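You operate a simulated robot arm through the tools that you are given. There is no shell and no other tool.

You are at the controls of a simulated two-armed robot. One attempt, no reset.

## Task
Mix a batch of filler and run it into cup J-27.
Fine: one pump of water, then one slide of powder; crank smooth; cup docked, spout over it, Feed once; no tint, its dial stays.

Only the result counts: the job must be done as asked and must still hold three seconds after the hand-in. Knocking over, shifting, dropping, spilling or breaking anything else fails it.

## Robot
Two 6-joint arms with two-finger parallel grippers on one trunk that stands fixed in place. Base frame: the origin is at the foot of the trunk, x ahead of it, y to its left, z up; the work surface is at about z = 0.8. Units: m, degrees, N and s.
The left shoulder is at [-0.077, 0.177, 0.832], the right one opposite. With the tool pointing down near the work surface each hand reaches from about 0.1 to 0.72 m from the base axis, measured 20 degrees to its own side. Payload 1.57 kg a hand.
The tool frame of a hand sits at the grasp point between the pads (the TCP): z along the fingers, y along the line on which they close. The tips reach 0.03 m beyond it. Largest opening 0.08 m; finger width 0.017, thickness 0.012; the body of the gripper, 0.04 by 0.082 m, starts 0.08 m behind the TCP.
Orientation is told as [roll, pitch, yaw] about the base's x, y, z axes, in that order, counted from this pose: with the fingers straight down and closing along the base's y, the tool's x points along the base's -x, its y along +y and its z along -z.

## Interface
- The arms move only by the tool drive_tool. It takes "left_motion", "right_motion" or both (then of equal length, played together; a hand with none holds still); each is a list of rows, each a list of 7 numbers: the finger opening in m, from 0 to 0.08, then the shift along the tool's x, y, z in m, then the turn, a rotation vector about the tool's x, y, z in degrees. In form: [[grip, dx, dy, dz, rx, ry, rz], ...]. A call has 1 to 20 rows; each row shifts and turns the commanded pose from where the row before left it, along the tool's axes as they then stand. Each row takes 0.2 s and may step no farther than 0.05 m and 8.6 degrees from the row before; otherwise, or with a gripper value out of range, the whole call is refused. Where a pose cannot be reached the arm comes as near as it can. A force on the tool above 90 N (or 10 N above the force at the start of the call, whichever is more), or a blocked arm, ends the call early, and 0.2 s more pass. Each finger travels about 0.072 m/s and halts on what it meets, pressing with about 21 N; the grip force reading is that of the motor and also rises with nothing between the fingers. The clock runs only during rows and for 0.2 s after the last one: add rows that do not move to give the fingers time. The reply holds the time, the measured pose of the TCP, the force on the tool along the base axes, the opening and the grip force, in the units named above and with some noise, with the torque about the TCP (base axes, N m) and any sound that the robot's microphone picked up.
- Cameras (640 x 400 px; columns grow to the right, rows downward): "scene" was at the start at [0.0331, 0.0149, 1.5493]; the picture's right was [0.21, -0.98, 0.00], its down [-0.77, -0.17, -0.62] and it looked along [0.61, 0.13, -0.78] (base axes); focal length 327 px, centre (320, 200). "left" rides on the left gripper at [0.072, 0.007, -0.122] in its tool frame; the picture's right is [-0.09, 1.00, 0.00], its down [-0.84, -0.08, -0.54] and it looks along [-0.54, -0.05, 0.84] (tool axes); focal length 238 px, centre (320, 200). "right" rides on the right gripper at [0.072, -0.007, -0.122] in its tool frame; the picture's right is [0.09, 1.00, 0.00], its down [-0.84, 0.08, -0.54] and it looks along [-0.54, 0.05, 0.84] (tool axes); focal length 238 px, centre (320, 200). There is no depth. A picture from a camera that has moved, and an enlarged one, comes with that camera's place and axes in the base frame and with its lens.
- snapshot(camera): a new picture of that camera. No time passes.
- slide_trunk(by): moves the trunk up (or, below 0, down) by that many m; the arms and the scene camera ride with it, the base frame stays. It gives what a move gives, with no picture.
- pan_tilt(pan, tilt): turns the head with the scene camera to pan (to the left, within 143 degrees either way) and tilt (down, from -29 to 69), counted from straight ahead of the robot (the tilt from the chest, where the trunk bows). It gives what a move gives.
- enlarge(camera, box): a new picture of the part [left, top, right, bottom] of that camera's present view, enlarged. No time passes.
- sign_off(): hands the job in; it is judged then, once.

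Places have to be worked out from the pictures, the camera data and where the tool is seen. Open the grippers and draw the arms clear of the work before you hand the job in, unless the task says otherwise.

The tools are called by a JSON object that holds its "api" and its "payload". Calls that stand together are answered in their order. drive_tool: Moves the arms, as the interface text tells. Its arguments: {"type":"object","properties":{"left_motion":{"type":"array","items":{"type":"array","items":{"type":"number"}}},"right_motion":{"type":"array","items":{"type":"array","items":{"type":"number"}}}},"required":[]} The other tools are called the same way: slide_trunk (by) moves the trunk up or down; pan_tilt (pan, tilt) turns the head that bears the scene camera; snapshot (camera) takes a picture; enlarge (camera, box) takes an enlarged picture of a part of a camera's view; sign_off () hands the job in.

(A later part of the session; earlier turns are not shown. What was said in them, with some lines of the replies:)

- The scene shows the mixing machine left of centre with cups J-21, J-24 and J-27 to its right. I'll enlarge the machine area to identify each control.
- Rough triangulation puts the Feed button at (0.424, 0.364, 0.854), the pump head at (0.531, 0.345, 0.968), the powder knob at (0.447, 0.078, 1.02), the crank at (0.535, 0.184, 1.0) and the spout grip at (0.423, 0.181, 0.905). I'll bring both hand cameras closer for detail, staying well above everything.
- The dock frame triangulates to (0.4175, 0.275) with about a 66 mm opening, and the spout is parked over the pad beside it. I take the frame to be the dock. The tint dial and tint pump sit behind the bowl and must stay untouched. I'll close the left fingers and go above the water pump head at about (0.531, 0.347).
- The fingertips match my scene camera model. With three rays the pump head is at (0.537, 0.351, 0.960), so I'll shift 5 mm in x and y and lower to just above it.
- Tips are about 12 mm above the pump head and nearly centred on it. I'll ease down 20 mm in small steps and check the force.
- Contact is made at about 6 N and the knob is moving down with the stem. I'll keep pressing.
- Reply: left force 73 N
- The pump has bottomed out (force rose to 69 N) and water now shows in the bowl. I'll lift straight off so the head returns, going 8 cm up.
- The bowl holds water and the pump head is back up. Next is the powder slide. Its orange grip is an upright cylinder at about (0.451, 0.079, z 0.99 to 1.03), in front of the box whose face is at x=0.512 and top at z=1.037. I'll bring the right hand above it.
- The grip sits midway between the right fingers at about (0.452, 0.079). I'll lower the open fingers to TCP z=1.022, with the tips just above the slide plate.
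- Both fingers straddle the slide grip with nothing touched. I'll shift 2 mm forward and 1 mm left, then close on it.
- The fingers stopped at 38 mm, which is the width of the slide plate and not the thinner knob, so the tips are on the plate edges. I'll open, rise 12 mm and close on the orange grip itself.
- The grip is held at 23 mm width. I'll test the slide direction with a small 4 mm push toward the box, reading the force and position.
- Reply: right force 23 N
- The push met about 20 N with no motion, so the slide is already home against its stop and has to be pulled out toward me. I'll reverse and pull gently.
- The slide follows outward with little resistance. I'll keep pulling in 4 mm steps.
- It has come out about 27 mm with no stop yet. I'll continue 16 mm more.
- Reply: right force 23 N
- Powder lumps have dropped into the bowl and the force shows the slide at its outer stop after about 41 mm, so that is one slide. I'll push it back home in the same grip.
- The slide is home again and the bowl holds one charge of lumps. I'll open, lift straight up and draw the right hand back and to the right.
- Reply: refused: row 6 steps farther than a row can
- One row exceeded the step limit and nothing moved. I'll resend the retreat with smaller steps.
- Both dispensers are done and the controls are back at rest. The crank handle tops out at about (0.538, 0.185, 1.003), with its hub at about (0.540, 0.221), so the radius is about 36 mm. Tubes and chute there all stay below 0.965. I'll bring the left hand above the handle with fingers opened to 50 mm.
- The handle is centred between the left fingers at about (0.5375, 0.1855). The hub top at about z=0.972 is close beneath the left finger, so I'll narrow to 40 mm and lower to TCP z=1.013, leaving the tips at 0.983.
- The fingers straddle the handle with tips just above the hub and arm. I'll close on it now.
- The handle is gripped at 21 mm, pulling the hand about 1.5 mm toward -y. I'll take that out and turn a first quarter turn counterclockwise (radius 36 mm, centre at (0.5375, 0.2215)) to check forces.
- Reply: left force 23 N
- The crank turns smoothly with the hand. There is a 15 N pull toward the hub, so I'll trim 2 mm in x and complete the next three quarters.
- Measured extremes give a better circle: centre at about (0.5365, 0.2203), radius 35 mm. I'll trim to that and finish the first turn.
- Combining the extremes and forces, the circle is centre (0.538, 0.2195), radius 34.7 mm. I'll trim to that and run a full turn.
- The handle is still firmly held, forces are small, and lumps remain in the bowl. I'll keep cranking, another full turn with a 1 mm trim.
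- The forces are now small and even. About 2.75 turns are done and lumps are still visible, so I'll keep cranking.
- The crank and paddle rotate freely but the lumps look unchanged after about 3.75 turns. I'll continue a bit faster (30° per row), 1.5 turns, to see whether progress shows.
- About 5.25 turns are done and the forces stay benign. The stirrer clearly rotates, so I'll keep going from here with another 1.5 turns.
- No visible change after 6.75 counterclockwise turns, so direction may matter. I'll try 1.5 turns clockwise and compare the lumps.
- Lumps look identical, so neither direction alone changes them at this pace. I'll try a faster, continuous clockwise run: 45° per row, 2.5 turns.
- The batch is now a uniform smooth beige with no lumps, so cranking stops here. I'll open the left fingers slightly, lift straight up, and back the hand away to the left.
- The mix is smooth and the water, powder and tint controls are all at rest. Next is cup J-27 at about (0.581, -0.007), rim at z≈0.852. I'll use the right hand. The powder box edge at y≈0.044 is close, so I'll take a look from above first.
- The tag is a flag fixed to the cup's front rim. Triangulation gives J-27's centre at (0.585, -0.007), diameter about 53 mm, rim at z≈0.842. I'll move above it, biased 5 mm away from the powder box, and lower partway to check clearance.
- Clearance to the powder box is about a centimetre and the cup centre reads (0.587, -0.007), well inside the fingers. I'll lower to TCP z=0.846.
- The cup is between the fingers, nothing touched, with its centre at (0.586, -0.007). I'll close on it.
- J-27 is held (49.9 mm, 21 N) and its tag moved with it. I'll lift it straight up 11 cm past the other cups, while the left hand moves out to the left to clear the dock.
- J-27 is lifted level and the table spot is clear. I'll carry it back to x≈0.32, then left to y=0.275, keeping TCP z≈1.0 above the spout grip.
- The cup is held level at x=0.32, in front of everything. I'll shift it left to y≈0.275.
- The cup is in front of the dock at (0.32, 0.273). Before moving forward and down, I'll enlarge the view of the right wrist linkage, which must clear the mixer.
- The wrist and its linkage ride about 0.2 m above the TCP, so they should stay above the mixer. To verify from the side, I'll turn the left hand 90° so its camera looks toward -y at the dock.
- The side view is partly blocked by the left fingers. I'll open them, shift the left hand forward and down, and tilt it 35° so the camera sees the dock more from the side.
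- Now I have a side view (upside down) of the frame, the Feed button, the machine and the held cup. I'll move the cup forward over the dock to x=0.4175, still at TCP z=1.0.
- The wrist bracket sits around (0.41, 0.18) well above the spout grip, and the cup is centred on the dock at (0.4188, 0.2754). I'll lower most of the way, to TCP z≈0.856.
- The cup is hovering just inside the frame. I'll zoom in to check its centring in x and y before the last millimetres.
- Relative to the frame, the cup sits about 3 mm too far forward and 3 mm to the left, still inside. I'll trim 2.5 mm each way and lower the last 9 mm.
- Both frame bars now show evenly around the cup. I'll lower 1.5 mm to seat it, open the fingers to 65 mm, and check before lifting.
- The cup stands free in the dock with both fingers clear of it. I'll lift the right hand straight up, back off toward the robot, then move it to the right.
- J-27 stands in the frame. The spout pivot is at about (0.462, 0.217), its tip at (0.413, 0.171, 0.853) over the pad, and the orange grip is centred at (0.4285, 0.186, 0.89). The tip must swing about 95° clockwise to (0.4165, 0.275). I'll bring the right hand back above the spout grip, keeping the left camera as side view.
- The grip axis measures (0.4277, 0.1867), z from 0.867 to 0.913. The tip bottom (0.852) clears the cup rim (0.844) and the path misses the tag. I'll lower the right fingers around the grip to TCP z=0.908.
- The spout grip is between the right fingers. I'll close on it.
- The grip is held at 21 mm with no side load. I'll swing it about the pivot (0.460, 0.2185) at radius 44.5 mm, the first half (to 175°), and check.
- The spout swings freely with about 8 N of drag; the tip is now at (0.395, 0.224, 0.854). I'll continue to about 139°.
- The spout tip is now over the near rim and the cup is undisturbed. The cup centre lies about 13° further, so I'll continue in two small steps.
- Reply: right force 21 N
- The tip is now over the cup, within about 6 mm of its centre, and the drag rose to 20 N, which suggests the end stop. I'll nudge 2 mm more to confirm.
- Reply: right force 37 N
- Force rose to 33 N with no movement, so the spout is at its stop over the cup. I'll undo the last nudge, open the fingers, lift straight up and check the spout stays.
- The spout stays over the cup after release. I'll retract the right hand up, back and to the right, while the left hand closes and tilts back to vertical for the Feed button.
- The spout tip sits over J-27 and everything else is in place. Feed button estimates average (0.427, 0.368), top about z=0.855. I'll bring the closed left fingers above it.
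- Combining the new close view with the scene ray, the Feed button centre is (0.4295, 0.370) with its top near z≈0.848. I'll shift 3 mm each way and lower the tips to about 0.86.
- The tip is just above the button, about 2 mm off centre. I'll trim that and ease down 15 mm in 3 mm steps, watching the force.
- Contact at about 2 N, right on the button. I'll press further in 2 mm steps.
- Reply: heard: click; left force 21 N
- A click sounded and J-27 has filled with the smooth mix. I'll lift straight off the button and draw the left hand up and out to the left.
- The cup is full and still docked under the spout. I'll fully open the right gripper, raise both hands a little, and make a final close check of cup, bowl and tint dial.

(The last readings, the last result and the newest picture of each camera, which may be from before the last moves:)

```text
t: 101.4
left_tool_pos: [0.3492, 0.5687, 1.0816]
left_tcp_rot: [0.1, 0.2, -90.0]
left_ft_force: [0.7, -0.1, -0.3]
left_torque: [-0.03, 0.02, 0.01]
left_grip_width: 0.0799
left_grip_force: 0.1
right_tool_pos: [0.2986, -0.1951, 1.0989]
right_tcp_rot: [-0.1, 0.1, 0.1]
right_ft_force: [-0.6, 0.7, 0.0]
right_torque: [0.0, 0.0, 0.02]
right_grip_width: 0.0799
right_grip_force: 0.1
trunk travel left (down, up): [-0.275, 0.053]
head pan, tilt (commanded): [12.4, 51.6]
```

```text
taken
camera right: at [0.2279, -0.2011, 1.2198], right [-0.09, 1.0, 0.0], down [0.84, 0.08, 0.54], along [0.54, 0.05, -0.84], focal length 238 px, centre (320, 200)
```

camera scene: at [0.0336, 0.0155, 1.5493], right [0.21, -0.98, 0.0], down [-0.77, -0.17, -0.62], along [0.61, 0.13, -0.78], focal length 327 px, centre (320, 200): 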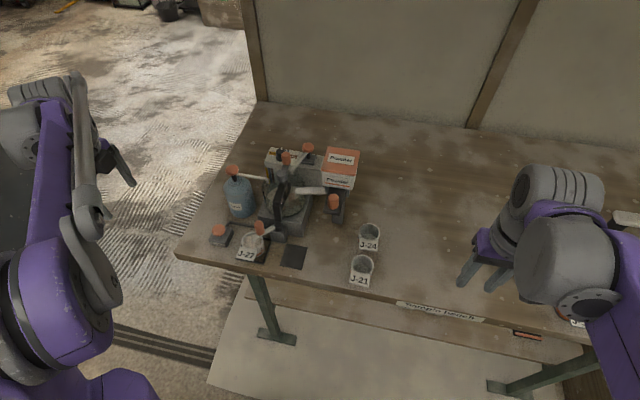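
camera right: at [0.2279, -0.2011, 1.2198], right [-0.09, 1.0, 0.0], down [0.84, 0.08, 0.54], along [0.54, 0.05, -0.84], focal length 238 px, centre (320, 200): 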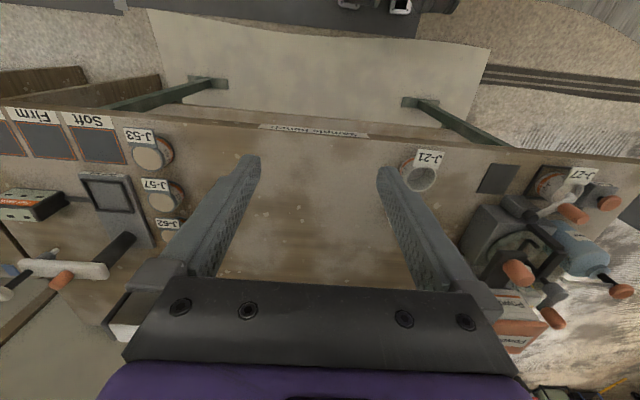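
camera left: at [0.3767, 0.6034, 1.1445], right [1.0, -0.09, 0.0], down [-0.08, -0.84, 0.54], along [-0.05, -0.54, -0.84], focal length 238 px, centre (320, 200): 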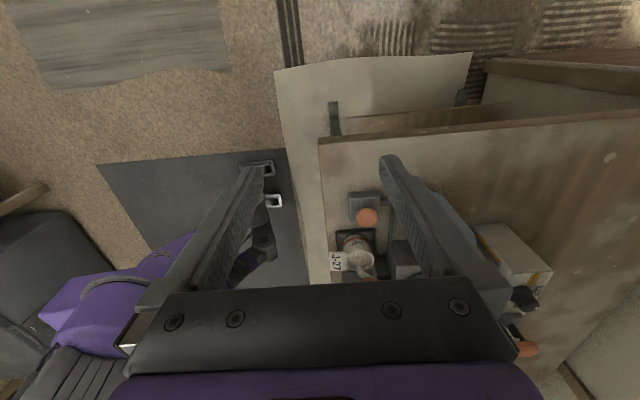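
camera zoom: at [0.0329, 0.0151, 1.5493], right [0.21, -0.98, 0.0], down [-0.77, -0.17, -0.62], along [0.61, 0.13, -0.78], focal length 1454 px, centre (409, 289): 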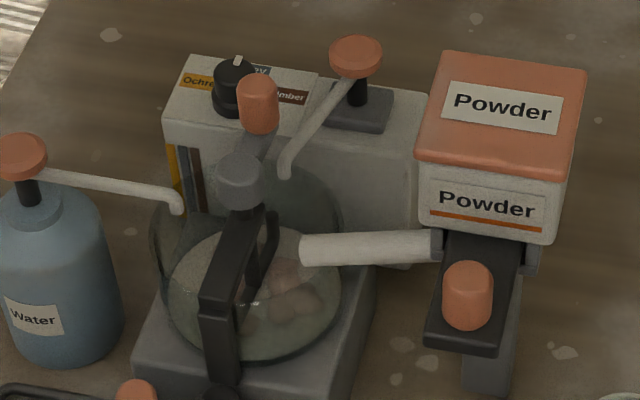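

The cup is full, the dial and all other controls are unchanged. Some residue shows in the bowl, so I'll let a second pass and look again to see whether anything is still changing.

{"api": "drive_tool", "payload": {"left_motion": [[0.08, 0, 0, 0, 0, 0, 0], [0.08, 0, 0, 0, 0, 0, 0], [0.08, 0, 0, 0, 0, 0, 0], [0.08, 0, 0, 0, 0, 0, 0], [0.08, 0, 0, 0, 0, 0, 0], [0.08, 0, 0, 0, 0, 0, 0], [0.08, 0, 0, 0, 0, 0, 0], [0.08, 0, 0, 0, 0, 0, 0], [0.08, 0, 0, 0, 0, 0, 0], [0.08, 0, 0, 0, 0, 0, 0]]}}

{"api": "enlarge", "payload": {"camera": "scene", "box": [255, 175, 315, 225]}}

{"api": "enlarge", "payload": {"camera": "scene", "box": [225, 215, 275, 265]}}

{"api": "enlarge", "payload": {"camera": "left", "box": [300, 180, 420, 290]}}

```text
t: 103.6
left_tool_pos: [0.3488, 0.5705, 1.0802]
left_tcp_rot: [0.1, 0.2, -90.0]
left_ft_force: [0.4, 0.6, 0.0]
left_torque: [0.04, 0.0, -0.01]
left_grip_width: 0.0801
left_grip_force: 0.1
right_tool_pos: [0.2998, -0.1953, 1.0989]
right_tcp_rot: [-0.1, 0.0, 0.0]
right_ft_force: [0.6, 0.0, 0.5]
right_torque: [-0.02, 0.01, 0.03]
right_grip_width: 0.0799
right_grip_force: 0.0
trunk travel left (down, up): [-0.275, 0.053]
head pan, tilt (commanded): [12.4, 51.6]
```

```text
8.00 times, centred on (285, 200) of scene
camera zoom: at [0.0332, 0.0149, 1.5493], right [0.21, -0.98, 0.0], down [-0.77, -0.17, -0.62], along [0.61, 0.13, -0.78], focal length 2617 px, centre (600, 200)
```

zoom: 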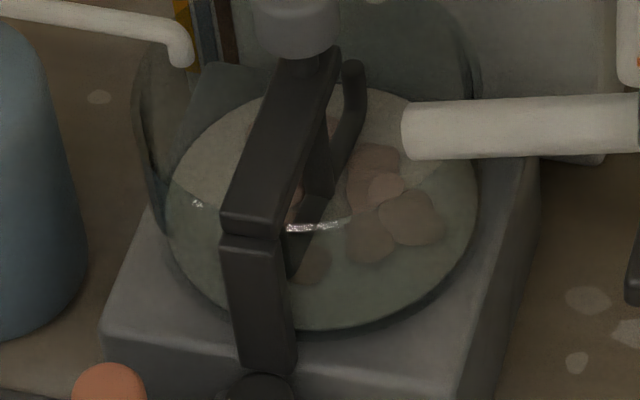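

```text
8.00 times, centred on (250, 240) of scene
camera zoom: at [0.0332, 0.0149, 1.5493], right [0.21, -0.98, 0.0], down [-0.77, -0.17, -0.62], along [0.61, 0.13, -0.78], focal length 2617 px, centre (880, -120)
```

zoom: 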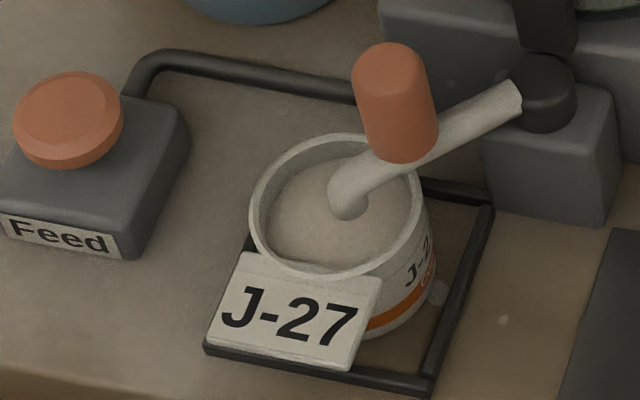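

```text
3.64 times, centred on (360, 235) of left
camera zoom: at [0.3563, 0.6423, 1.2046], right [1.0, -0.09, 0.0], down [-0.08, -0.84, 0.54], along [-0.05, -0.54, -0.84], focal length 867 px, centre (174, 73)
```

zoom: 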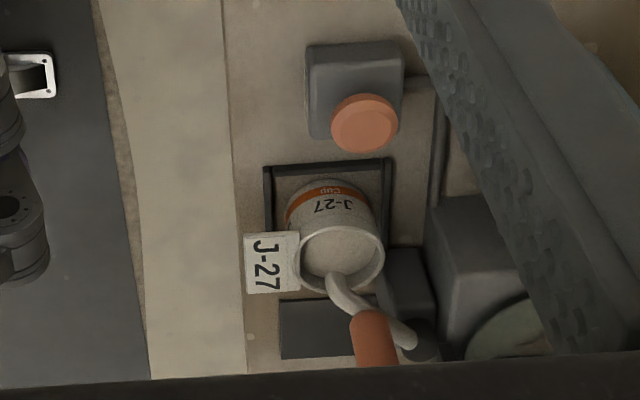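

Nothing is still changing. J-27 sits in the dock filled with smooth mix under the spout, and water, powder and Feed were each used once. The tint pump and dial are untouched, the other cups have not moved, and both hands are open and clear. I'll hand in.

{"api": "sign_off", "payload": {}}

```text
The job is handed in.
```

I mixed the filler and ran it into cup J-27, then handed the job in; I haven't seen the verdict.

- **Water:** one full pump; water showed in the bowl.
- **Powder:** one full slide out, then pushed home.
- **Crank:** about 6.75 turns one way, then 3.5 the other way, the last two faster. The lumps didn't change until that last stretch, when the surface turned uniform, so I stopped there.
- **Cup and spout:** J-27 is in the dock frame beside the Feed button. The spout is at its stop over the cup, its tip about 6 mm from the centre.
- **Feed:** one press with a click, and the cup filled.
- **Tint:** the tint pump and its dial were not touched.

**Bowl:** after feeding, some mix stayed in the bowl and lumps showed in it again. Just before feeding the surface was smooth, and the mix in the cup looks smooth. I could not tell whether the lumps had only been hidden under the surface. I did not crank or feed again, because the job called for one Feed.

Nothing else was knocked over, moved or spilled. Both grippers are open and clear of the work.
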